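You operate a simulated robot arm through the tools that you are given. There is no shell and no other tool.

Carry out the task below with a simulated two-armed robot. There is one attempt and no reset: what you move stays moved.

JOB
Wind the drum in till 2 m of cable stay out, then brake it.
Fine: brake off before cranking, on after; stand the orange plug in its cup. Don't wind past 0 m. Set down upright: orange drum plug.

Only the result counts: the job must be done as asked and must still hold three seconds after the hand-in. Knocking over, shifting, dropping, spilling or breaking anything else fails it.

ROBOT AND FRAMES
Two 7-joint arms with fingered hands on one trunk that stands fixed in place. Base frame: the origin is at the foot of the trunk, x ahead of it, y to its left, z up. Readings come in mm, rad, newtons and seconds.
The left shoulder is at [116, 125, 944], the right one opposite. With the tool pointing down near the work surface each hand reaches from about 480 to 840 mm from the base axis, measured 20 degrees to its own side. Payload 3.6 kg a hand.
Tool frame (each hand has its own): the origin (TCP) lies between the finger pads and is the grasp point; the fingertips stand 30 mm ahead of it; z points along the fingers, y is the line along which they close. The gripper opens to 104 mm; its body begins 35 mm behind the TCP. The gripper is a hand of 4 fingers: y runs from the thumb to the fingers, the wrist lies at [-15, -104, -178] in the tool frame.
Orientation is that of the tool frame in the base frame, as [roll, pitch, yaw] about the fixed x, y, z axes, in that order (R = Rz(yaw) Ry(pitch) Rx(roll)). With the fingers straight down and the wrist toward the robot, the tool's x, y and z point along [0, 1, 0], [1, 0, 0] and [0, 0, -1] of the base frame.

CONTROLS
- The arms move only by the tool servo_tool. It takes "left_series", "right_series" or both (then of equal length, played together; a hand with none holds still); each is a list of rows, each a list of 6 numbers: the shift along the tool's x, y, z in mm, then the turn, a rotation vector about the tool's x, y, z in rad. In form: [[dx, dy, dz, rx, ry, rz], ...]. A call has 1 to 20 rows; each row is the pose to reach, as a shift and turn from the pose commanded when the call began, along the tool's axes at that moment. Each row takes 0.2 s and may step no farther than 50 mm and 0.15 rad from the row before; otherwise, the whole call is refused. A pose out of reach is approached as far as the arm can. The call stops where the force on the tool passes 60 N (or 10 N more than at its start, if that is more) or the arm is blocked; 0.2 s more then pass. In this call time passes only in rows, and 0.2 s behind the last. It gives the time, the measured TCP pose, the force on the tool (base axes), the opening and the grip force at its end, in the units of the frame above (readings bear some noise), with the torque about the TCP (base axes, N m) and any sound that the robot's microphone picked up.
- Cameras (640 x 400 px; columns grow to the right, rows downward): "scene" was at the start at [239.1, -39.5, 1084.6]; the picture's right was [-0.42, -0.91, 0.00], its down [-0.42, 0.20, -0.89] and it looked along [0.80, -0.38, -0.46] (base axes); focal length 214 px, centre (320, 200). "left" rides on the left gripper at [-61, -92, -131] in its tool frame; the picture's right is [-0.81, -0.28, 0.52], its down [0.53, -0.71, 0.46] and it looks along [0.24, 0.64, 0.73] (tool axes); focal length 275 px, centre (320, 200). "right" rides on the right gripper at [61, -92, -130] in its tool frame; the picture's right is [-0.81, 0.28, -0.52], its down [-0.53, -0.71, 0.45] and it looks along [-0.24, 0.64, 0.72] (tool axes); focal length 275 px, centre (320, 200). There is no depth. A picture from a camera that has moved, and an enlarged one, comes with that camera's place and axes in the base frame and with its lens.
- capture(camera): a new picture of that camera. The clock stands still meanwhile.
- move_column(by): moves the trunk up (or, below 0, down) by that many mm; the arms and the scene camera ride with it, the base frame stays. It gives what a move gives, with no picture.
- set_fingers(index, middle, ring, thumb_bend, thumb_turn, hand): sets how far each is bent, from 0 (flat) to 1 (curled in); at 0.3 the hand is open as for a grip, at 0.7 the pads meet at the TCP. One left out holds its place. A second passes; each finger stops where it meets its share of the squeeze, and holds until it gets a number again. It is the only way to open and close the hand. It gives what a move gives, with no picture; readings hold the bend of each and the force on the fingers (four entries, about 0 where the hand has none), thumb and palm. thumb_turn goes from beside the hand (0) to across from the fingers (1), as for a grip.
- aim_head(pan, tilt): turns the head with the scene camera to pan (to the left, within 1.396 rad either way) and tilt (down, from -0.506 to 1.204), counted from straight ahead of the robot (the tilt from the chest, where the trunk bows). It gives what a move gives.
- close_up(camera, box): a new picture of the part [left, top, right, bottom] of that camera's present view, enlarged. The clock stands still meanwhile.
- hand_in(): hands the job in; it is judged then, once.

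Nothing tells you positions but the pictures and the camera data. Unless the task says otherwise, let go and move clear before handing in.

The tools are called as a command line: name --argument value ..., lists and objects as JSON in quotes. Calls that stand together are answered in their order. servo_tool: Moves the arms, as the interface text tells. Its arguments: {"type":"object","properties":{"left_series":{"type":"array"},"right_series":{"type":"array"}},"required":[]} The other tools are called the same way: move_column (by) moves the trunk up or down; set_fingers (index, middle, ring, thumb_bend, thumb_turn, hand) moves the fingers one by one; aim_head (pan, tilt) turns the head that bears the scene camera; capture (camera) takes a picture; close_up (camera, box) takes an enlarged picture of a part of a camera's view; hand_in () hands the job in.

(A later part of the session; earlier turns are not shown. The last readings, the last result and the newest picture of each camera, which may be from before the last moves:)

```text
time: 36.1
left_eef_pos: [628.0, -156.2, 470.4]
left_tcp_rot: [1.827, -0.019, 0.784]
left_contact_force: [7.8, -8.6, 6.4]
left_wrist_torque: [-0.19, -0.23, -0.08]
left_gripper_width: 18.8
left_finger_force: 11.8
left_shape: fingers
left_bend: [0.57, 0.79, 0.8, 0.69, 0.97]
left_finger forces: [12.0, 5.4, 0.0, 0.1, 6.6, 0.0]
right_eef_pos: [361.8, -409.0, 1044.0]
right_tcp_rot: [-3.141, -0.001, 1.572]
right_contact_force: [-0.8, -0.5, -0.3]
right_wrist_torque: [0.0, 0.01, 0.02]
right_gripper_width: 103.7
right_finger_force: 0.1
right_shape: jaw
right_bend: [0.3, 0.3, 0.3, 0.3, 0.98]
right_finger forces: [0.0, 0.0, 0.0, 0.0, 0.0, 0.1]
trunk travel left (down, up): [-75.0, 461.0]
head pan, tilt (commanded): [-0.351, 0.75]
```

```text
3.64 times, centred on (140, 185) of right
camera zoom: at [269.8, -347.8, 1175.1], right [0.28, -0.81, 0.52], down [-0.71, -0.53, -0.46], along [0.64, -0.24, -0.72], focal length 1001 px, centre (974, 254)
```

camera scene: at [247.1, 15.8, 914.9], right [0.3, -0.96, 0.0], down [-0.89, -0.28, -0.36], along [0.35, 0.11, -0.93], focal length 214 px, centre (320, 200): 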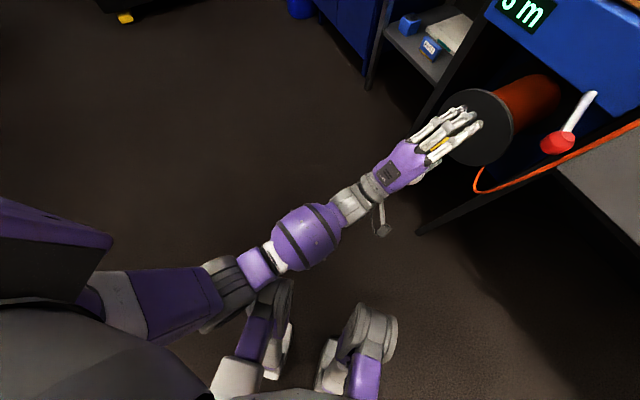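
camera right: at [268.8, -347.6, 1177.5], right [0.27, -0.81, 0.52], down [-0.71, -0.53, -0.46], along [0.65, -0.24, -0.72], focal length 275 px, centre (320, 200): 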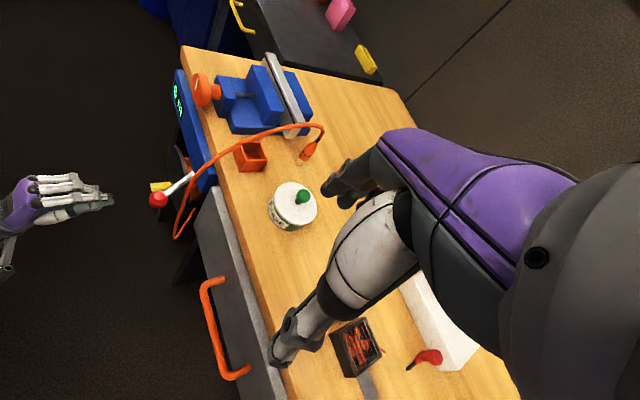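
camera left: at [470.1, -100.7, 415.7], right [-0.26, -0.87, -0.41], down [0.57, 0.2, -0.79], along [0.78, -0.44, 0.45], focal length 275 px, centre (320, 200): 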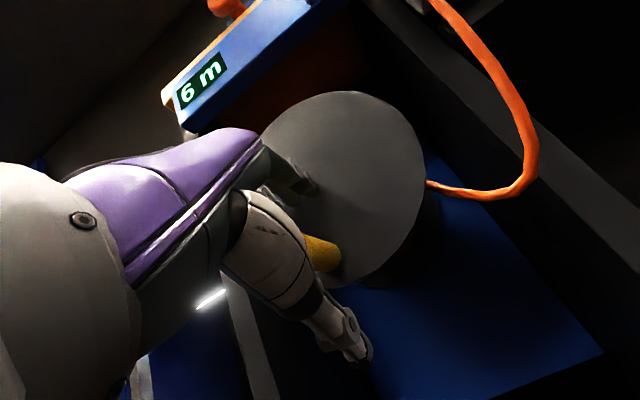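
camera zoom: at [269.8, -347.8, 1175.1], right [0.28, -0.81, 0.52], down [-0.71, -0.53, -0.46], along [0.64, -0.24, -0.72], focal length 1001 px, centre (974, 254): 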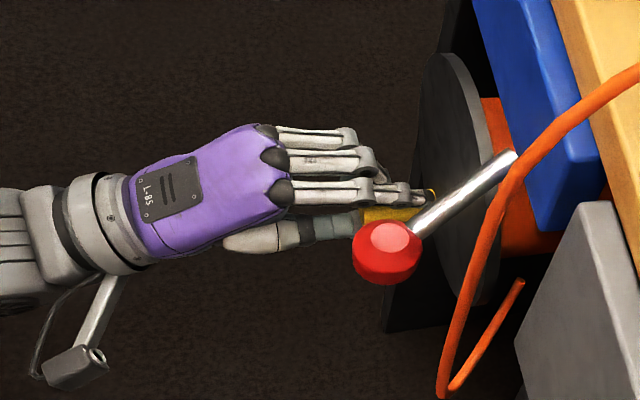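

The handle is now held with index on top, thumb below and middle on the left. I'll try a first small arc clockwise (bottom toward left) and watch the forces and the readout.

servo_tool --left_series '[[5, 1.8, -0.4, 0, 0, 0], [10.3, 3.7, -0.8, 0, 0, 0], [15, 6.2, -1.3, 0, 0, 0], [19.8, 8.8, -1.9, 0, 0, 0]]'

close_up --camera "scene" --box '[240, 110, 400, 260]'

close_up --camera "left" --box '[160, 50, 440, 300]'

```text
time: 37.1
left_eef_pos: [641.0, -142.2, 478.3]
left_tcp_rot: [1.831, -0.02, 0.784]
left_contact_force: [-6.3, -7.4, 5.9]
left_wrist_torque: [-0.11, -0.24, -0.39]
left_gripper_width: 18.7
left_finger_force: 11.6
left_shape: fingers
left_bend: [0.56, 0.8, 0.8, 0.69, 0.98]
left_finger forces: [13.9, 1.3, 0.0, 0.0, 7.1, 0.1]
right_eef_pos: [361.5, -409.8, 1045.1]
right_tcp_rot: [3.141, 0.001, 1.57]
right_contact_force: [-1.1, -0.2, -1.3]
right_wrist_torque: [-0.01, 0.02, 0.03]
right_gripper_width: 103.8
right_finger_force: 0.1
right_shape: jaw
right_bend: [0.3, 0.3, 0.3, 0.3, 0.98]
right_finger forces: [0.0, 0.1, 0.1, 0.0, 0.0, 0.0]
trunk travel left (down, up): [-75.0, 461.0]
head pan, tilt (commanded): [-0.351, 0.75]
```

```text
2.67 times, centred on (320, 185) of scene
camera zoom: at [270.8, -29.5, 947.1], right [-0.34, -0.94, 0.0], down [-0.64, 0.23, -0.73], along [0.69, -0.25, -0.68], focal length 572 px, centre (320, 240)
```

zoom: 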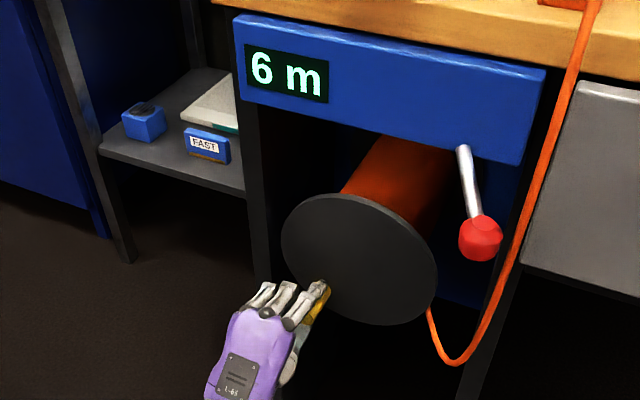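

```text
1.60 times, centred on (300, 175) of left
camera zoom: at [491.9, -79.0, 422.3], right [-0.26, -0.87, -0.41], down [0.57, 0.2, -0.8], along [0.78, -0.45, 0.44], focal length 440 px, centre (352, 240)
```

zoom: 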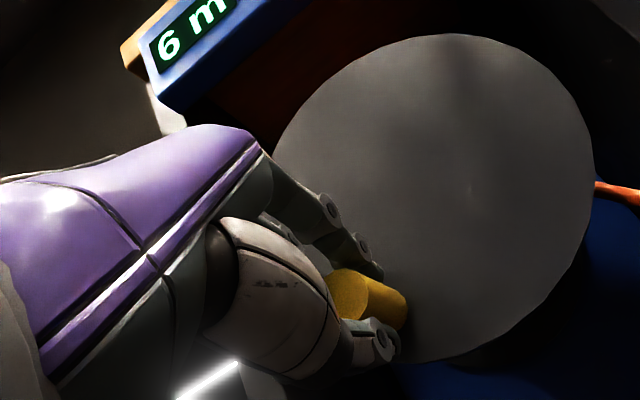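

The crank follows with only about 10 N of resistance, so the brake is off. I'll continue the arc clockwise and check the readout.

servo_tool --left_series '[[8.7, 6.5, -1.5, 0, 0, 0], [16.2, 14.1, -3.4, 0, 0, 0], [22.6, 22.8, -5.6, 0, 0, 0], [27.5, 32.2, -8, 0, 0, 0], [30.9, 42.3, -10.6, 0, 0, 0]]'

close_up --camera "scene" --box '[240, 110, 400, 260]'

close_up --camera "left" --box '[160, 50, 440, 300]'

```text
time: 38.3
left_eef_pos: [663.2, -120.1, 522.9]
left_tcp_rot: [1.83, -0.019, 0.786]
left_contact_force: [4.2, 1.5, -2.6]
left_wrist_torque: [0.0, -0.1, 0.01]
left_gripper_width: 14.3
left_finger_force: 8.4
left_shape: fingers
left_bend: [0.62, 0.8, 0.8, 0.68, 0.99]
left_finger forces: [5.6, 0.1, 0.1, 0.0, 10.6, 0.1]
right_eef_pos: [361.7, -409.6, 1044.3]
right_tcp_rot: [-3.141, 0.0, 1.571]
right_contact_force: [-0.2, 0.7, 0.0]
right_wrist_torque: [-0.01, 0.01, -0.01]
right_gripper_width: 103.5
right_finger_force: 0.1
right_shape: jaw
right_bend: [0.3, 0.3, 0.3, 0.3, 0.98]
right_finger forces: [0.1, 0.0, 0.0, 0.0, 0.0, 0.1]
trunk travel left (down, up): [-75.0, 461.0]
head pan, tilt (commanded): [-0.351, 0.75]
```

```text
2.67 times, centred on (320, 185) of scene
camera zoom: at [271.9, -29.2, 946.7], right [-0.34, -0.94, 0.0], down [-0.64, 0.23, -0.73], along [0.69, -0.25, -0.68], focal length 572 px, centre (320, 240)
```

zoom: 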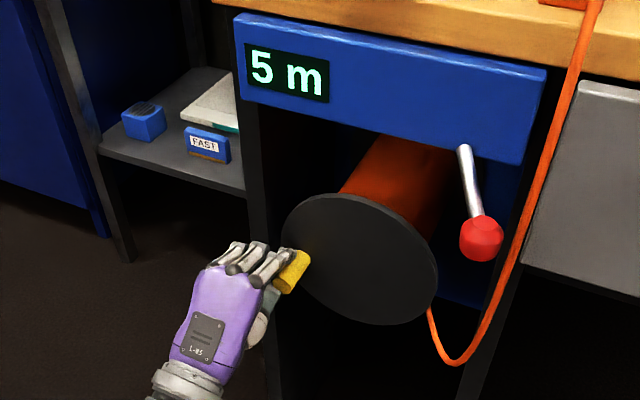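

```text
1.60 times, centred on (300, 175) of left
camera zoom: at [514.0, -57.1, 466.5], right [-0.26, -0.87, -0.41], down [0.57, 0.21, -0.8], along [0.78, -0.45, 0.44], focal length 440 px, centre (352, 240)
```

zoom: 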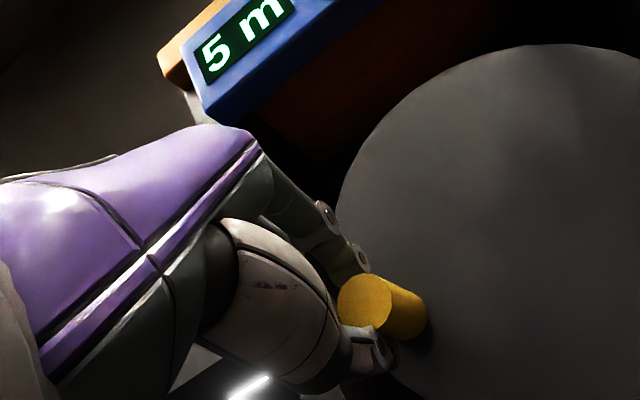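

Clockwise winds in: the readout now shows 5 m after roughly 1 rad. The handle has slipped toward the right edge of the grip, so I'll regrip with it centred between index and middle over the thumb.

set_fingers --hand "left" --index 0.5 --middle 0.5 --ring 0.5 --thumb_bend 0.48

servo_tool --left_series '[[-6, -2, 0, 0, 0, 0], [-13, -4, 0, 0, 0, 0]]'

close_up --camera "scene" --box '[240, 150, 360, 260]'

close_up --camera "left" --box '[160, 50, 440, 300]'

```text
time: 39.3
left_eef_pos: [662.9, -120.7, 522.5]
left_tcp_rot: [1.829, -0.019, 0.782]
left_contact_force: [-6.2, 4.1, -1.2]
left_wrist_torque: [-0.03, -0.11, -0.06]
left_gripper_width: 52.4
left_finger_force: 3.1
left_shape: fingers
left_bend: [0.52, 0.51, 0.5, 0.48, 0.98]
left_finger forces: [4.6, 2.2, 0.1, 0.0, 0.0, 0.0]
right_eef_pos: [361.3, -408.7, 1045.1]
right_tcp_rot: [3.14, 0.0, 1.571]
right_contact_force: [-0.2, 1.0, 0.2]
right_wrist_torque: [0.03, -0.03, 0.04]
right_gripper_width: 103.8
right_finger_force: 0.0
right_shape: jaw
right_bend: [0.3, 0.3, 0.3, 0.3, 0.98]
right_finger forces: [0.0, 0.0, 0.0, 0.0, 0.0, 0.1]
trunk travel left (down, up): [-75.0, 461.0]
head pan, tilt (commanded): [-0.351, 0.75]
```

```text
time: 39.9
left_eef_pos: [654.3, -129.4, 519.4]
left_tcp_rot: [1.829, -0.019, 0.783]
left_contact_force: [-1.0, 1.0, 0.1]
left_wrist_torque: [-0.04, 0.0, 0.04]
left_gripper_width: 54.3
left_finger_force: 1.0
left_shape: fingers
left_bend: [0.5, 0.5, 0.5, 0.48, 0.98]
left_finger forces: [0.2, 1.4, 0.0, 0.1, 0.0, 0.1]
right_eef_pos: [361.5, -409.0, 1044.4]
right_tcp_rot: [3.141, -0.001, 1.57]
right_contact_force: [-0.3, 0.5, -0.2]
right_wrist_torque: [-0.02, 0.03, 0.0]
right_gripper_width: 104.0
right_finger_force: 0.0
right_shape: jaw
right_bend: [0.3, 0.3, 0.3, 0.3, 0.98]
right_finger forces: [0.0, 0.0, 0.0, 0.1, 0.0, 0.0]
trunk travel left (down, up): [-75.0, 461.0]
head pan, tilt (commanded): [-0.351, 0.75]
```

```text
3.64 times, centred on (300, 205) of scene
camera zoom: at [271.5, -29.1, 946.9], right [-0.34, -0.94, 0.0], down [-0.64, 0.23, -0.73], along [0.69, -0.25, -0.68], focal length 780 px, centre (393, 182)
```

zoom: 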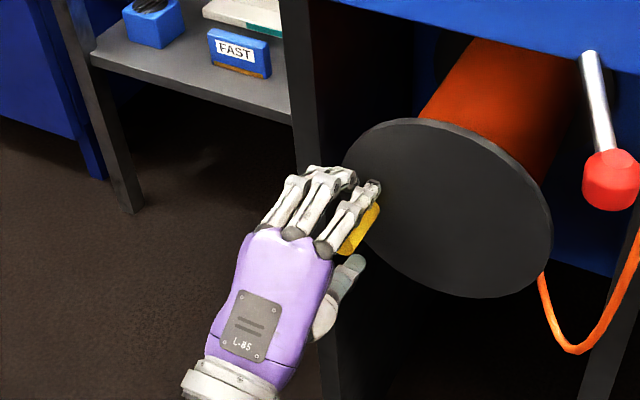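

```text
1.60 times, centred on (300, 175) of left
camera zoom: at [503.6, -66.5, 463.0], right [-0.26, -0.87, -0.41], down [0.57, 0.2, -0.8], along [0.78, -0.45, 0.44], focal length 440 px, centre (352, 240)
```

zoom: 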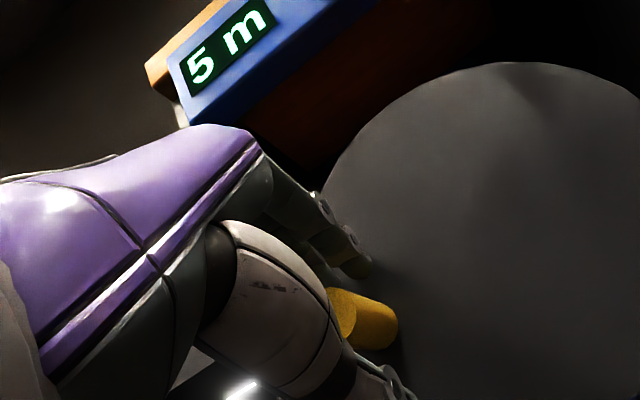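

The handle is still slightly toward the index side. I'll shift 5 mm more to the right and close.

servo_tool --left_series '[[-5, -2, 0, 0, 0, 0]]'

set_fingers --hand "left" --index 0.75 --middle 0.75 --ring 0.7 --thumb_bend 0.75

close_up --camera "scene" --box '[240, 150, 360, 260]'

close_up --camera "left" --box '[160, 50, 440, 300]'

```text
time: 40.3
left_eef_pos: [649.2, -131.9, 517.5]
left_tcp_rot: [1.83, -0.02, 0.786]
left_contact_force: [-0.3, 1.0, -0.9]
left_wrist_torque: [0.02, -0.04, 0.04]
left_gripper_width: 54.4
left_finger_force: 0.5
left_shape: fingers
left_bend: [0.5, 0.5, 0.5, 0.48, 0.98]
left_finger forces: [0.1, 0.9, 0.0, 0.0, 0.0, 0.1]
right_eef_pos: [361.6, -408.1, 1044.2]
right_tcp_rot: [3.141, 0.0, 1.571]
right_contact_force: [-0.1, 0.0, -0.6]
right_wrist_torque: [0.03, 0.06, 0.0]
right_gripper_width: 103.6
right_finger_force: 0.0
right_shape: jaw
right_bend: [0.3, 0.3, 0.3, 0.3, 0.98]
right_finger forces: [0.0, 0.1, 0.0, 0.0, 0.0, 0.1]
trunk travel left (down, up): [-75.0, 461.0]
head pan, tilt (commanded): [-0.351, 0.75]
```

```text
time: 41.3
left_eef_pos: [647.8, -134.5, 517.9]
left_tcp_rot: [1.828, -0.019, 0.781]
left_contact_force: [4.2, -11.9, 2.0]
left_wrist_torque: [-0.22, -0.27, -0.08]
left_gripper_width: 7.6
left_finger_force: 12.7
left_shape: fingers
left_bend: [0.73, 0.65, 0.7, 0.67, 0.96]
left_finger forces: [8.5, 8.2, 0.0, 0.0, 10.0, 0.0]
right_eef_pos: [361.4, -410.2, 1044.0]
right_tcp_rot: [3.141, 0.0, 1.57]
right_contact_force: [-0.2, 0.2, 0.0]
right_wrist_torque: [-0.01, -0.01, 0.04]
right_gripper_width: 103.9
right_finger_force: 0.1
right_shape: jaw
right_bend: [0.3, 0.3, 0.3, 0.3, 0.98]
right_finger forces: [0.0, 0.1, 0.0, 0.1, 0.0, 0.0]
trunk travel left (down, up): [-75.0, 461.0]
head pan, tilt (commanded): [-0.351, 0.75]
```

```text
3.64 times, centred on (300, 205) of scene
camera zoom: at [271.5, -29.7, 946.8], right [-0.34, -0.94, 0.0], down [-0.64, 0.23, -0.73], along [0.69, -0.25, -0.68], focal length 780 px, centre (393, 182)
```

zoom: 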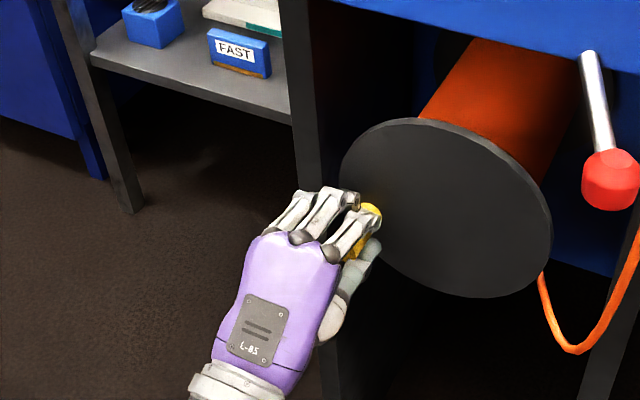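

```text
1.60 times, centred on (300, 175) of left
camera zoom: at [500.0, -70.4, 461.4], right [-0.27, -0.87, -0.41], down [0.57, 0.2, -0.8], along [0.78, -0.45, 0.44], focal length 440 px, centre (352, 240)
```

zoom: 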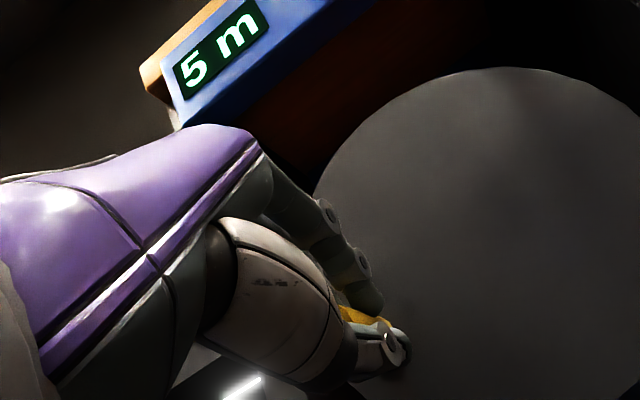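

Index, middle and thumb now cage the handle evenly. I'll continue clockwise up the left side in small steps, watching forces and the readout.

servo_tool --left_series '[[1.6, 8.9, -2.3, 0, 0, 0], [1.8, 17.9, -4.7, 0, 0, 0], [0.7, 26.8, -7.1, 0, 0, 0], [-1.8, 35.4, -9.4, 0, 0, 0]]'

close_up --camera "scene" --box '[240, 110, 400, 260]'

close_up --camera "left" --box '[160, 50, 440, 300]'

```text
time: 42.3
left_eef_pos: [647.1, -132.8, 553.7]
left_tcp_rot: [1.831, -0.019, 0.785]
left_contact_force: [-2.5, -3.2, -1.6]
left_wrist_torque: [-0.08, 0.02, 0.03]
left_gripper_width: 0.0
left_finger_force: 2.9
left_shape: fingers
left_bend: [0.75, 0.73, 0.7, 0.71, 0.95]
left_finger forces: [0.0, 1.1, 0.0, 0.0, 4.4, 0.0]
right_eef_pos: [363.1, -408.7, 1044.5]
right_tcp_rot: [-3.141, -0.001, 1.573]
right_contact_force: [-1.3, -0.3, -0.2]
right_wrist_torque: [-0.01, -0.02, -0.01]
right_gripper_width: 104.0
right_finger_force: 0.1
right_shape: jaw
right_bend: [0.3, 0.3, 0.3, 0.3, 0.98]
right_finger forces: [0.0, 0.0, 0.0, 0.1, 0.0, 0.0]
trunk travel left (down, up): [-75.0, 461.0]
head pan, tilt (commanded): [-0.351, 0.75]
```

```text
2.67 times, centred on (320, 185) of scene
camera zoom: at [271.4, -29.4, 946.9], right [-0.34, -0.94, 0.0], down [-0.64, 0.23, -0.73], along [0.69, -0.25, -0.68], focal length 572 px, centre (320, 240)
```

zoom: 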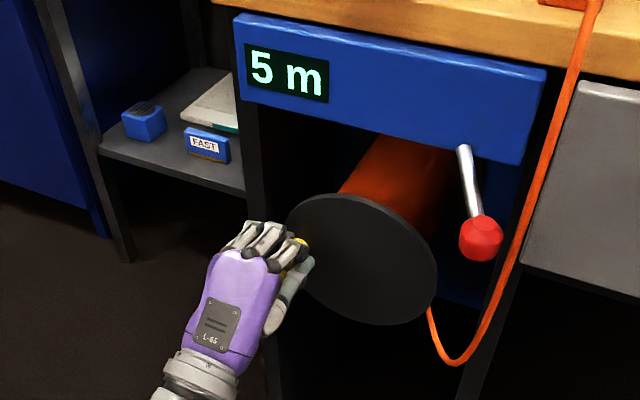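

```text
1.60 times, centred on (300, 175) of left
camera zoom: at [497.7, -70.6, 497.7], right [-0.26, -0.87, -0.41], down [0.57, 0.21, -0.8], along [0.78, -0.45, 0.44], focal length 440 px, centre (352, 240)
```

zoom: 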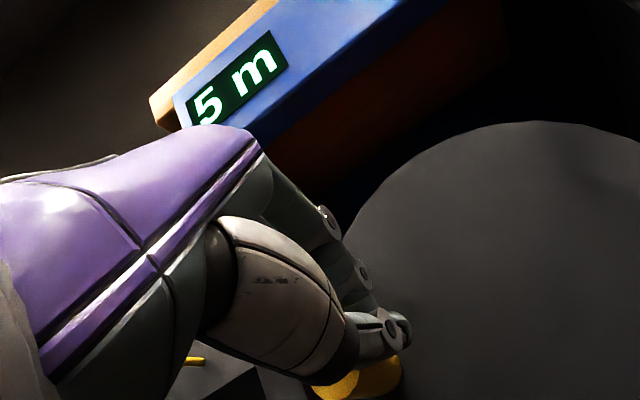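

The handle slipped out under the thumb, so the grip is too weak to lift it. I'll instead use pinched index and thumb as a solid peg, and push the handle around the circle from behind. First I'll form the peg, back out and look.

servo_tool --left_series '[[0, 8, -12, 0, 0, 0], [0, 3, -28, 0, 0, 0], [0, -8, -45, 0, 0, 0]]'

set_fingers --hand "left" --index 0.72 --middle 1.0 --ring 1.0 --thumb_bend 0.72

close_up --camera "scene" --box '[240, 110, 400, 260]'

capture --camera "left"

close_up --camera "right" --box '[80, 110, 220, 240]'

```text
time: 43.1
left_eef_pos: [615.1, -103.1, 557.6]
left_tcp_rot: [1.829, -0.019, 0.785]
left_contact_force: [0.8, 0.1, -0.6]
left_wrist_torque: [-0.01, 0.01, 0.0]
left_gripper_width: 0.0
left_finger_force: 0.1
left_shape: fingers
left_bend: [0.75, 0.73, 0.7, 0.72, 0.95]
left_finger forces: [0.0, 0.0, 0.0, 0.0, 0.0, 0.1]
right_eef_pos: [361.0, -409.1, 1044.6]
right_tcp_rot: [-3.141, 0.0, 1.571]
right_contact_force: [0.1, -0.5, 0.1]
right_wrist_torque: [0.03, 0.01, 0.03]
right_gripper_width: 103.7
right_finger_force: 0.0
right_shape: jaw
right_bend: [0.3, 0.3, 0.3, 0.3, 0.98]
right_finger forces: [0.1, 0.1, 0.1, 0.0, 0.0, 0.1]
trunk travel left (down, up): [-75.0, 461.0]
head pan, tilt (commanded): [-0.351, 0.75]
```

```text
time: 44.1
left_eef_pos: [615.6, -102.0, 558.3]
left_tcp_rot: [1.83, -0.019, 0.783]
left_contact_force: [0.7, 0.4, 0.6]
left_wrist_torque: [0.03, -0.01, -0.01]
left_gripper_width: 0.2
left_finger_force: 0.1
left_shape: fingers
left_bend: [0.72, 1.0, 1.0, 0.71, 0.96]
left_finger forces: [0.1, 0.0, 0.0, 0.0, 0.0, 0.0]
right_eef_pos: [360.9, -408.6, 1044.1]
right_tcp_rot: [3.141, 0.001, 1.571]
right_contact_force: [-0.4, -0.3, -0.9]
right_wrist_torque: [0.02, -0.02, 0.0]
right_gripper_width: 103.6
right_finger_force: 0.1
right_shape: jaw
right_bend: [0.3, 0.3, 0.3, 0.3, 0.98]
right_finger forces: [0.0, 0.0, 0.0, 0.0, 0.0, 0.1]
trunk travel left (down, up): [-75.0, 461.0]
head pan, tilt (commanded): [-0.351, 0.75]
```

```text
2.67 times, centred on (320, 185) of scene
camera zoom: at [271.5, -29.2, 946.9], right [-0.34, -0.94, 0.0], down [-0.64, 0.23, -0.73], along [0.69, -0.25, -0.68], focal length 572 px, centre (320, 240)
```

zoom: 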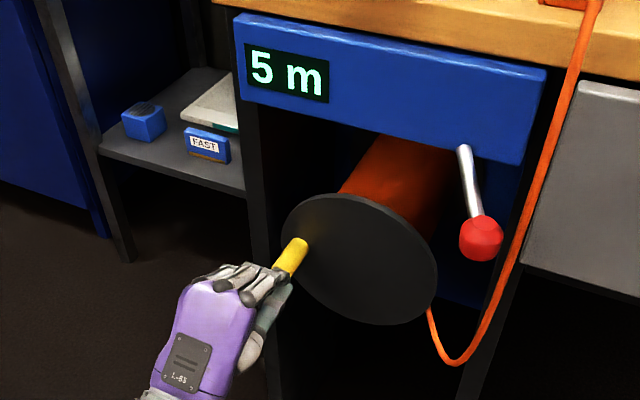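

```text
taken
camera left: at [465.7, -39.8, 501.6], right [-0.26, -0.87, -0.41], down [0.57, 0.21, -0.8], along [0.78, -0.45, 0.44], focal length 275 px, centre (320, 200)
```

left: 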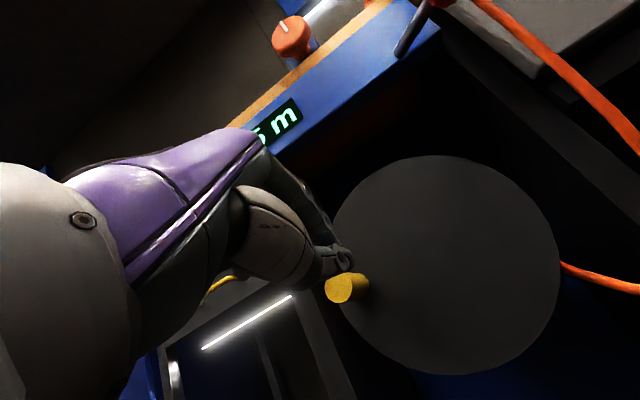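

```text
3.08 times, centred on (150, 175) of right
camera zoom: at [270.0, -347.6, 1175.1], right [0.28, -0.81, 0.52], down [-0.71, -0.53, -0.45], along [0.64, -0.24, -0.72], focal length 847 px, centre (843, 277)
```

zoom: 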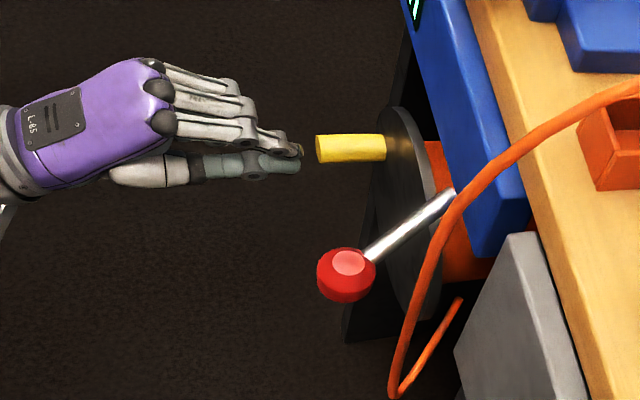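

Now the whole disk and the handle are visible from the left camera. I'll zoom in there to measure the disk centre and handle radius accurately.

close_up --camera "left" --box '[300, 140, 580, 390]'

close_up --camera "scene" --box '[280, 160, 370, 240]'

```text
1.60 times, centred on (440, 265) of left
camera zoom: at [465.7, -39.8, 501.6], right [-0.26, -0.87, -0.41], down [0.57, 0.21, -0.8], along [0.78, -0.45, 0.44], focal length 440 px, centre (128, 96)
```

zoom: 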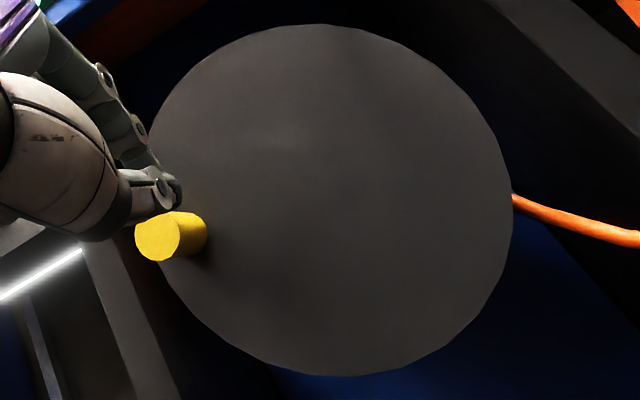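

```text
5.00 times, centred on (325, 200) of scene
camera zoom: at [271.5, -29.2, 946.9], right [-0.34, -0.94, 0.0], down [-0.64, 0.23, -0.73], along [0.69, -0.25, -0.68], focal length 1072 px, centre (295, 200)
```

zoom: 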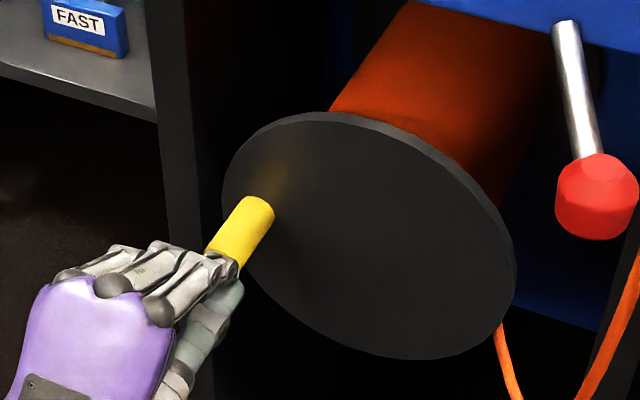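

The disk centre comes out at about 322 mm left-coordinate, z 528, with the handle at radius about 59 and now at the leftmost point. I'll bring the peg below the handle and slide it in under it.

servo_tool --left_series '[[5, -20, 5.5, 0, 0, 0], [10, -40, 11, 0, 0, 0], [12.7, -53.3, 14.5, 0, 0, 0], [12.3, -49, 31, 0, 0, 0], [11.9, -44.5, 47, 0, 0, 0], [11.5, -40.4, 62.8, 0, 0, 0]]'

close_up --camera "scene" --box '[240, 110, 400, 260]'

close_up --camera "left" --box '[220, 50, 500, 300]'

close_up --camera "right" --box '[80, 110, 220, 240]'

```text
time: 45.5
left_eef_pos: [657.8, -129.7, 503.7]
left_tcp_rot: [1.83, -0.02, 0.784]
left_contact_force: [0.0, 0.1, -1.8]
left_wrist_torque: [0.0, -0.02, -0.03]
left_gripper_width: 0.1
left_finger_force: 0.5
left_shape: fingers
left_bend: [0.72, 1.0, 1.0, 0.7, 0.96]
left_finger forces: [2.0, 0.0, 0.0, 0.1, 0.0, 0.0]
right_eef_pos: [362.3, -409.2, 1043.9]
right_tcp_rot: [3.141, 0.0, 1.568]
right_contact_force: [-0.4, -0.3, 0.1]
right_wrist_torque: [0.0, -0.02, -0.01]
right_gripper_width: 103.5
right_finger_force: 0.2
right_shape: jaw
right_bend: [0.3, 0.3, 0.3, 0.3, 0.98]
right_finger forces: [0.1, 0.1, 0.0, 0.0, 0.0, 0.0]
trunk travel left (down, up): [-75.0, 461.0]
head pan, tilt (commanded): [-0.351, 0.75]
```

```text
2.67 times, centred on (320, 185) of scene
camera zoom: at [271.5, -29.2, 946.8], right [-0.34, -0.94, 0.0], down [-0.64, 0.23, -0.73], along [0.69, -0.25, -0.68], focal length 572 px, centre (320, 240)
```

zoom: 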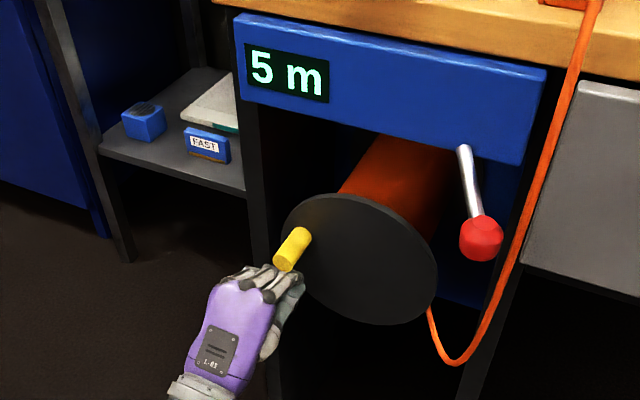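

```text
1.60 times, centred on (360, 175) of left
camera zoom: at [510.2, -66.9, 446.8], right [-0.26, -0.87, -0.41], down [0.57, 0.21, -0.8], along [0.78, -0.45, 0.44], focal length 440 px, centre (256, 240)
```

zoom: 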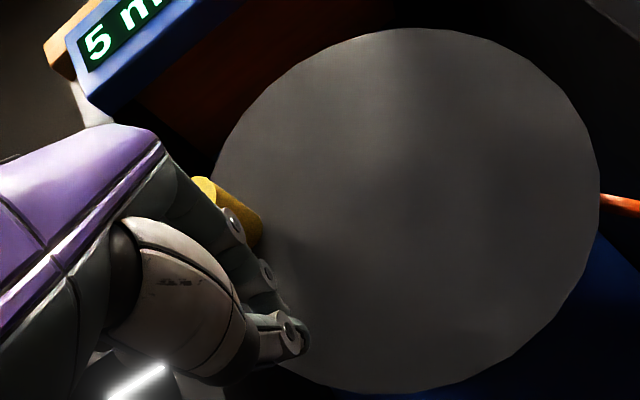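

```text
3.08 times, centred on (150, 175) of right
camera zoom: at [270.1, -347.5, 1175.1], right [0.28, -0.81, 0.52], down [-0.71, -0.53, -0.45], along [0.64, -0.24, -0.72], focal length 847 px, centre (843, 277)
```

zoom: 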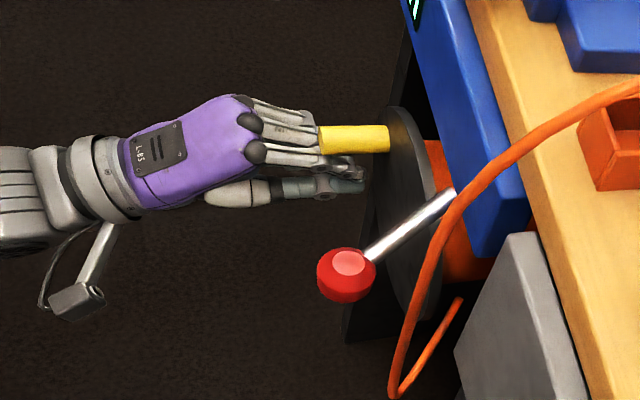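

The peg is under the handle. I'll push upward along the arc in small steps, checking the readout as I go.

servo_tool --left_series '[[4, 4.7, -1.1, 0, 0, 0], [7.5, 9.4, -2.3, 0, 0, 0], [9, 14.5, -3.6, 0, 0, 0], [10.2, 19.7, -5, 0, 0, 0], [10.5, 25, -6.4, 0, 0, 0], [10.5, 30.2, -7.8, 0, 0, 0]]'

close_up --camera "scene" --box '[240, 110, 400, 260]'

close_up --camera "left" --box '[220, 50, 500, 300]'

```text
time: 46.9
left_eef_pos: [666.1, -122.0, 533.1]
left_tcp_rot: [1.828, -0.019, 0.783]
left_contact_force: [2.1, 2.3, -1.3]
left_wrist_torque: [-0.03, 0.0, 0.01]
left_gripper_width: 0.0
left_finger_force: 0.9
left_shape: fingers
left_bend: [0.72, 1.0, 1.0, 0.7, 0.96]
left_finger forces: [2.2, 0.0, 0.1, 0.0, 0.1, 0.0]
right_eef_pos: [362.1, -409.0, 1046.2]
right_tcp_rot: [3.14, 0.001, 1.569]
right_contact_force: [0.5, -0.3, 0.3]
right_wrist_torque: [0.0, 0.0, 0.02]
right_gripper_width: 103.6
right_finger_force: 0.0
right_shape: jaw
right_bend: [0.3, 0.3, 0.3, 0.3, 0.98]
right_finger forces: [0.0, 0.1, 0.0, 0.1, 0.0, 0.1]
trunk travel left (down, up): [-75.0, 461.0]
head pan, tilt (commanded): [-0.351, 0.75]
```

```text
2.67 times, centred on (320, 185) of scene
camera zoom: at [271.6, -29.2, 946.8], right [-0.34, -0.94, 0.0], down [-0.64, 0.23, -0.73], along [0.69, -0.25, -0.68], focal length 572 px, centre (320, 240)
```

zoom: 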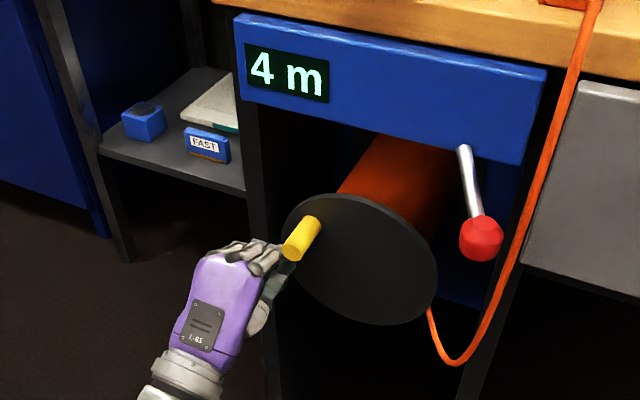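

```text
1.60 times, centred on (360, 175) of left
camera zoom: at [517.7, -59.2, 477.8], right [-0.26, -0.87, -0.41], down [0.57, 0.2, -0.8], along [0.78, -0.45, 0.44], focal length 440 px, centre (256, 240)
```

zoom: 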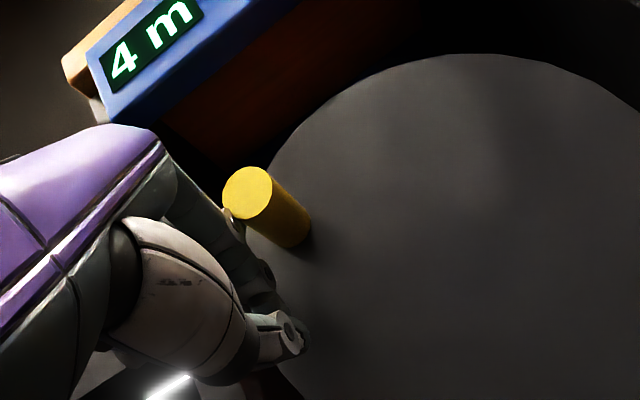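

This works well: the readout is now 4 m with only about 3 N of force, and the handle is at the upper left. I'll go on in short steps and note exactly where the readout changes.

servo_tool --left_series '[[0.75, 7.7, -2, 0, 0, 0], [1.5, 15.1, -4, 0, 0, 0]]'

close_up --camera "left" --box '[220, 50, 500, 300]'

servo_tool --left_series '[[-3, 6, -1.5, 0, 0, 0], [-6.2, 12, -3.2, 0, 0, 0]]'

close_up --camera "left" --box '[220, 50, 500, 300]'

close_up --camera "scene" --box '[240, 110, 400, 260]'

```text
time: 47.5
left_eef_pos: [667.1, -121.0, 549.3]
left_tcp_rot: [1.831, -0.019, 0.785]
left_contact_force: [0.1, 0.0, -0.2]
left_wrist_torque: [0.03, 0.01, 0.01]
left_gripper_width: 0.1
left_finger_force: 0.1
left_shape: fingers
left_bend: [0.72, 1.0, 1.0, 0.71, 0.97]
left_finger forces: [0.0, 0.1, 0.1, 0.1, 0.0, 0.0]
right_eef_pos: [362.5, -410.5, 1043.5]
right_tcp_rot: [3.141, -0.001, 1.57]
right_contact_force: [0.2, 0.1, 0.0]
right_wrist_torque: [-0.01, 0.01, -0.01]
right_gripper_width: 103.7
right_finger_force: 0.0
right_shape: jaw
right_bend: [0.3, 0.3, 0.3, 0.3, 0.98]
right_finger forces: [0.1, 0.1, 0.0, 0.0, 0.1, 0.0]
trunk travel left (down, up): [-75.0, 461.0]
head pan, tilt (commanded): [-0.351, 0.75]
```

```text
1.60 times, centred on (360, 175) of left
camera zoom: at [518.1, -58.1, 493.6], right [-0.27, -0.87, -0.41], down [0.57, 0.2, -0.8], along [0.78, -0.45, 0.44], focal length 440 px, centre (256, 240)
```

zoom: 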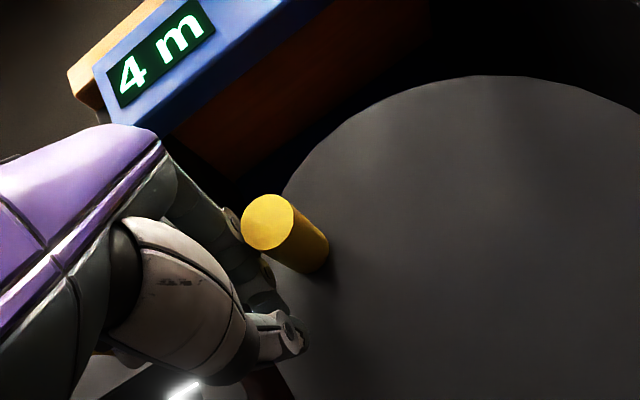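

```text
time: 48.1
left_eef_pos: [662.0, -126.6, 561.2]
left_tcp_rot: [1.832, -0.019, 0.788]
left_contact_force: [1.1, 1.4, -0.8]
left_wrist_torque: [0.01, 0.02, -0.01]
left_gripper_width: 0.2
left_finger_force: 1.1
left_shape: fingers
left_bend: [0.72, 1.0, 1.0, 0.71, 0.97]
left_finger forces: [1.8, 0.0, 0.0, 0.0, 0.0, 0.0]
right_eef_pos: [362.9, -409.5, 1043.7]
right_tcp_rot: [3.141, -0.001, 1.572]
right_contact_force: [-0.6, 0.5, 0.0]
right_wrist_torque: [0.0, 0.03, 0.01]
right_gripper_width: 103.6
right_finger_force: 0.2
right_shape: jaw
right_bend: [0.3, 0.3, 0.3, 0.3, 0.98]
right_finger forces: [0.0, 0.0, 0.0, 0.0, 0.0, 0.0]
trunk travel left (down, up): [-75.0, 461.0]
head pan, tilt (commanded): [-0.351, 0.75]
```

```text
1.60 times, centred on (360, 175) of left
camera zoom: at [513.6, -63.4, 505.5], right [-0.26, -0.87, -0.41], down [0.57, 0.21, -0.8], along [0.78, -0.45, 0.44], focal length 440 px, centre (256, 240)
```

zoom: 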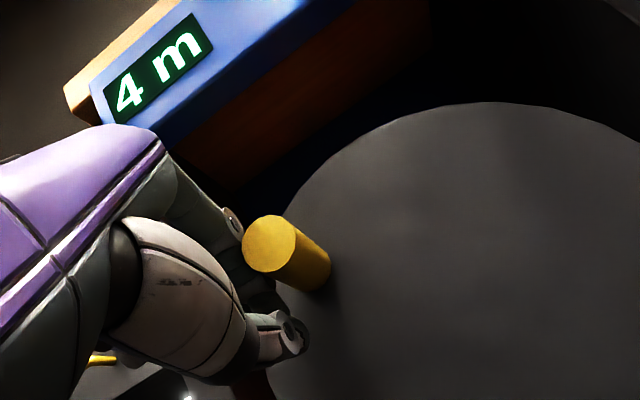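

```text
2.67 times, centred on (320, 185) of scene
camera zoom: at [271.6, -29.2, 946.8], right [-0.34, -0.94, 0.0], down [-0.64, 0.23, -0.73], along [0.69, -0.25, -0.68], focal length 572 px, centre (320, 240)
```

zoom: 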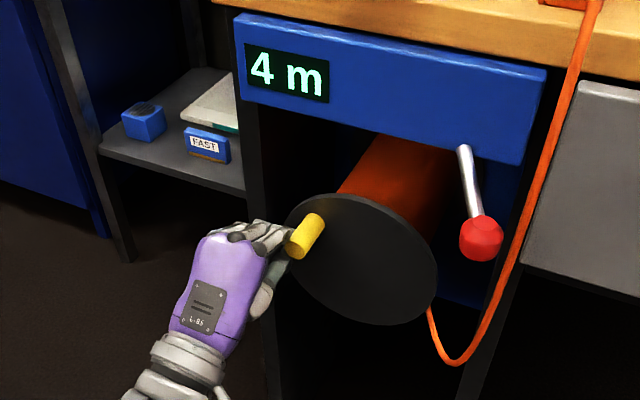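

The readout still shows 4 m with the handle at the upper left, now pushed by the side of the index finger. I'll continue over the top in short steps.

servo_tool --left_series '[[-3.6, 2.7, -0.8, 0, 0, 0], [-7.3, 5.2, -1.6, 0, 0, 0]]'

close_up --camera "left" --box '[220, 50, 500, 300]'

servo_tool --left_series '[[-2.6, 3.7, -1, 0, 0, 0], [-5.4, 7.4, -2.1, 0, 0, 0]]'

close_up --camera "left" --box '[220, 50, 500, 300]'

```text
time: 48.7
left_eef_pos: [658.3, -131.0, 567.7]
left_tcp_rot: [1.828, -0.019, 0.784]
left_contact_force: [1.6, 3.0, 1.2]
left_wrist_torque: [-0.07, 0.02, 0.05]
left_gripper_width: 0.1
left_finger_force: 1.2
left_shape: fingers
left_bend: [0.72, 1.0, 1.0, 0.71, 0.97]
left_finger forces: [3.4, 0.0, 0.1, 0.1, 0.0, 0.0]
right_eef_pos: [361.4, -408.3, 1044.4]
right_tcp_rot: [3.141, 0.0, 1.57]
right_contact_force: [0.7, -0.2, 0.0]
right_wrist_torque: [0.02, 0.0, -0.01]
right_gripper_width: 103.7
right_finger_force: 0.1
right_shape: jaw
right_bend: [0.3, 0.3, 0.3, 0.3, 0.98]
right_finger forces: [0.0, 0.0, 0.0, 0.0, 0.1, 0.0]
trunk travel left (down, up): [-75.0, 461.0]
head pan, tilt (commanded): [-0.351, 0.75]
```

```text
1.60 times, centred on (360, 175) of left
camera zoom: at [508.8, -68.4, 511.5], right [-0.26, -0.87, -0.41], down [0.57, 0.21, -0.8], along [0.78, -0.45, 0.44], focal length 440 px, centre (256, 240)
```

zoom: 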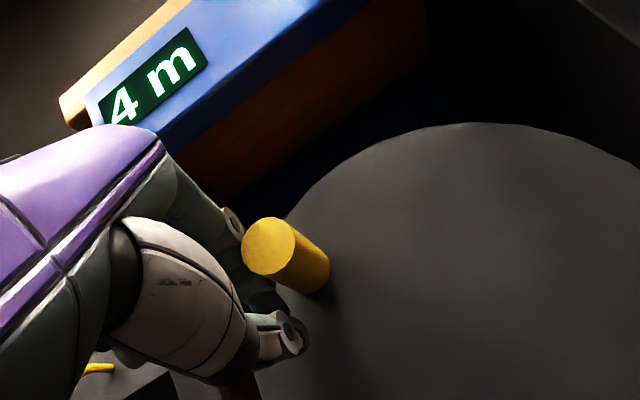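

```text
time: 49.3
left_eef_pos: [652.7, -135.8, 574.2]
left_tcp_rot: [1.83, -0.019, 0.785]
left_contact_force: [0.6, 1.3, -1.8]
left_wrist_torque: [0.02, -0.01, 0.04]
left_gripper_width: 0.0
left_finger_force: 0.2
left_shape: fingers
left_bend: [0.72, 1.0, 1.0, 0.71, 0.97]
left_finger forces: [1.4, 0.1, 0.0, 0.0, 0.1, 0.0]
right_eef_pos: [361.7, -408.4, 1044.2]
right_tcp_rot: [3.141, 0.0, 1.569]
right_contact_force: [0.4, 0.3, -0.6]
right_wrist_torque: [0.01, -0.01, -0.03]
right_gripper_width: 103.6
right_finger_force: 0.1
right_shape: jaw
right_bend: [0.3, 0.3, 0.3, 0.3, 0.98]
right_finger forces: [0.1, 0.1, 0.0, 0.0, 0.0, 0.1]
trunk travel left (down, up): [-75.0, 461.0]
head pan, tilt (commanded): [-0.351, 0.75]
```

```text
1.60 times, centred on (360, 175) of left
camera zoom: at [503.9, -72.3, 518.9], right [-0.26, -0.87, -0.41], down [0.57, 0.2, -0.8], along [0.78, -0.45, 0.44], focal length 440 px, centre (256, 240)
```

zoom: 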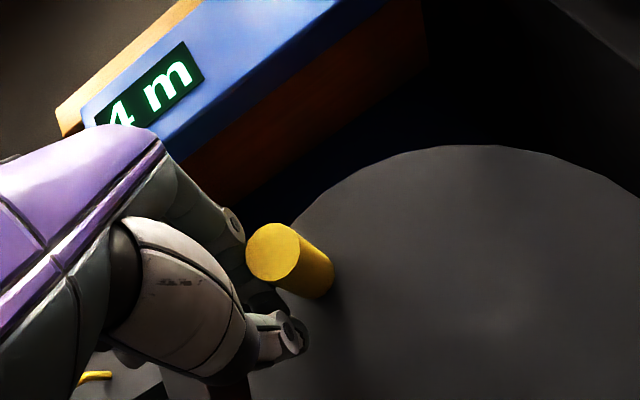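

Still 4 m, with the handle nearing the top (about 2.38 rad turned so far). I'll continue in small steps.

servo_tool --left_series '[[-3.3, 3.4, -1, 0, 0, 0], [-6.6, 6.6, -1.9, 0, 0, 0]]'

close_up --camera "left" --box '[220, 20, 500, 270]'

servo_tool --left_series '[[-3.7, 2.8, -0.8, 0, 0, 0], [-7.5, 5.5, -1.6, 0, 0, 0]]'

close_up --camera "left" --box '[220, 20, 500, 270]'

close_up --camera "scene" --box '[240, 110, 400, 260]'

```text
time: 49.9
left_eef_pos: [648.9, -140.1, 581.6]
left_tcp_rot: [1.829, -0.019, 0.785]
left_contact_force: [1.5, 1.2, -0.3]
left_wrist_torque: [0.01, 0.02, 0.04]
left_gripper_width: 0.0
left_finger_force: 1.3
left_shape: fingers
left_bend: [0.72, 1.0, 1.0, 0.71, 0.97]
left_finger forces: [1.5, 0.0, 0.0, 0.0, 0.1, 0.0]
right_eef_pos: [362.1, -408.3, 1044.1]
right_tcp_rot: [3.142, 0.0, 1.572]
right_contact_force: [0.4, 0.6, -0.4]
right_wrist_torque: [0.01, -0.01, 0.0]
right_gripper_width: 103.4
right_finger_force: 0.1
right_shape: jaw
right_bend: [0.3, 0.3, 0.3, 0.3, 0.98]
right_finger forces: [0.1, 0.0, 0.1, 0.0, 0.0, 0.0]
trunk travel left (down, up): [-75.0, 461.0]
head pan, tilt (commanded): [-0.351, 0.75]
```

```text
1.60 times, centred on (360, 145) of left
camera zoom: at [499.7, -77.4, 525.8], right [-0.26, -0.87, -0.41], down [0.57, 0.2, -0.8], along [0.78, -0.45, 0.44], focal length 440 px, centre (256, 288)
```

zoom: 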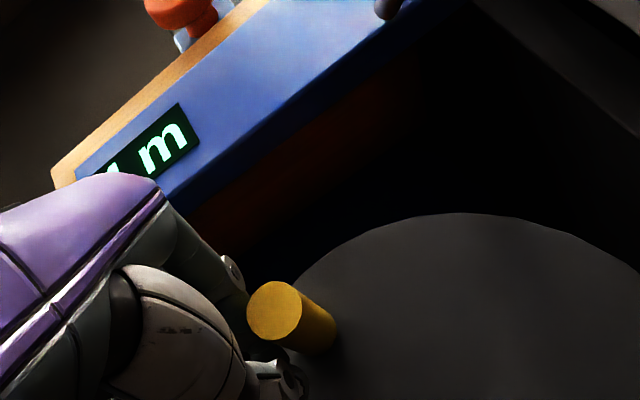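

```text
time: 50.5
left_eef_pos: [643.1, -146.7, 586.7]
left_tcp_rot: [1.829, -0.019, 0.785]
left_contact_force: [1.2, 1.7, -1.0]
left_wrist_torque: [0.0, 0.02, 0.03]
left_gripper_width: 0.0
left_finger_force: 0.1
left_shape: fingers
left_bend: [0.72, 1.0, 1.0, 0.71, 0.97]
left_finger forces: [0.5, 0.0, 0.1, 0.1, 0.0, 0.1]
right_eef_pos: [362.1, -408.1, 1044.0]
right_tcp_rot: [3.141, 0.0, 1.572]
right_contact_force: [-0.2, 0.2, 0.5]
right_wrist_torque: [0.0, -0.01, -0.02]
right_gripper_width: 103.7
right_finger_force: 0.1
right_shape: jaw
right_bend: [0.3, 0.3, 0.3, 0.3, 0.98]
right_finger forces: [0.0, 0.0, 0.0, 0.0, 0.0, 0.0]
trunk travel left (down, up): [-75.0, 461.0]
head pan, tilt (commanded): [-0.351, 0.75]
```

```text
1.60 times, centred on (360, 145) of left
camera zoom: at [494.0, -82.4, 531.1], right [-0.26, -0.87, -0.41], down [0.57, 0.21, -0.8], along [0.78, -0.45, 0.44], focal length 440 px, centre (256, 288)
```

zoom: 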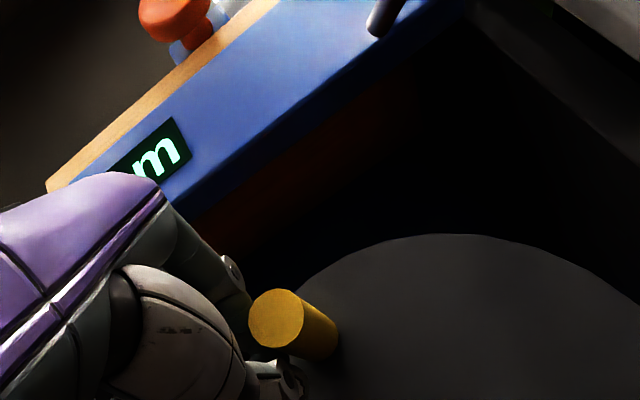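

```text
2.67 times, centred on (320, 185) of scene
camera zoom: at [271.6, -29.2, 946.8], right [-0.34, -0.94, 0.0], down [-0.64, 0.23, -0.73], along [0.69, -0.25, -0.68], focal length 572 px, centre (320, 240)
```

zoom: 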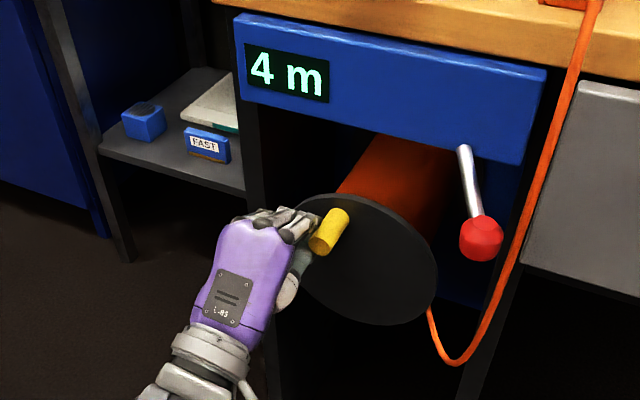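

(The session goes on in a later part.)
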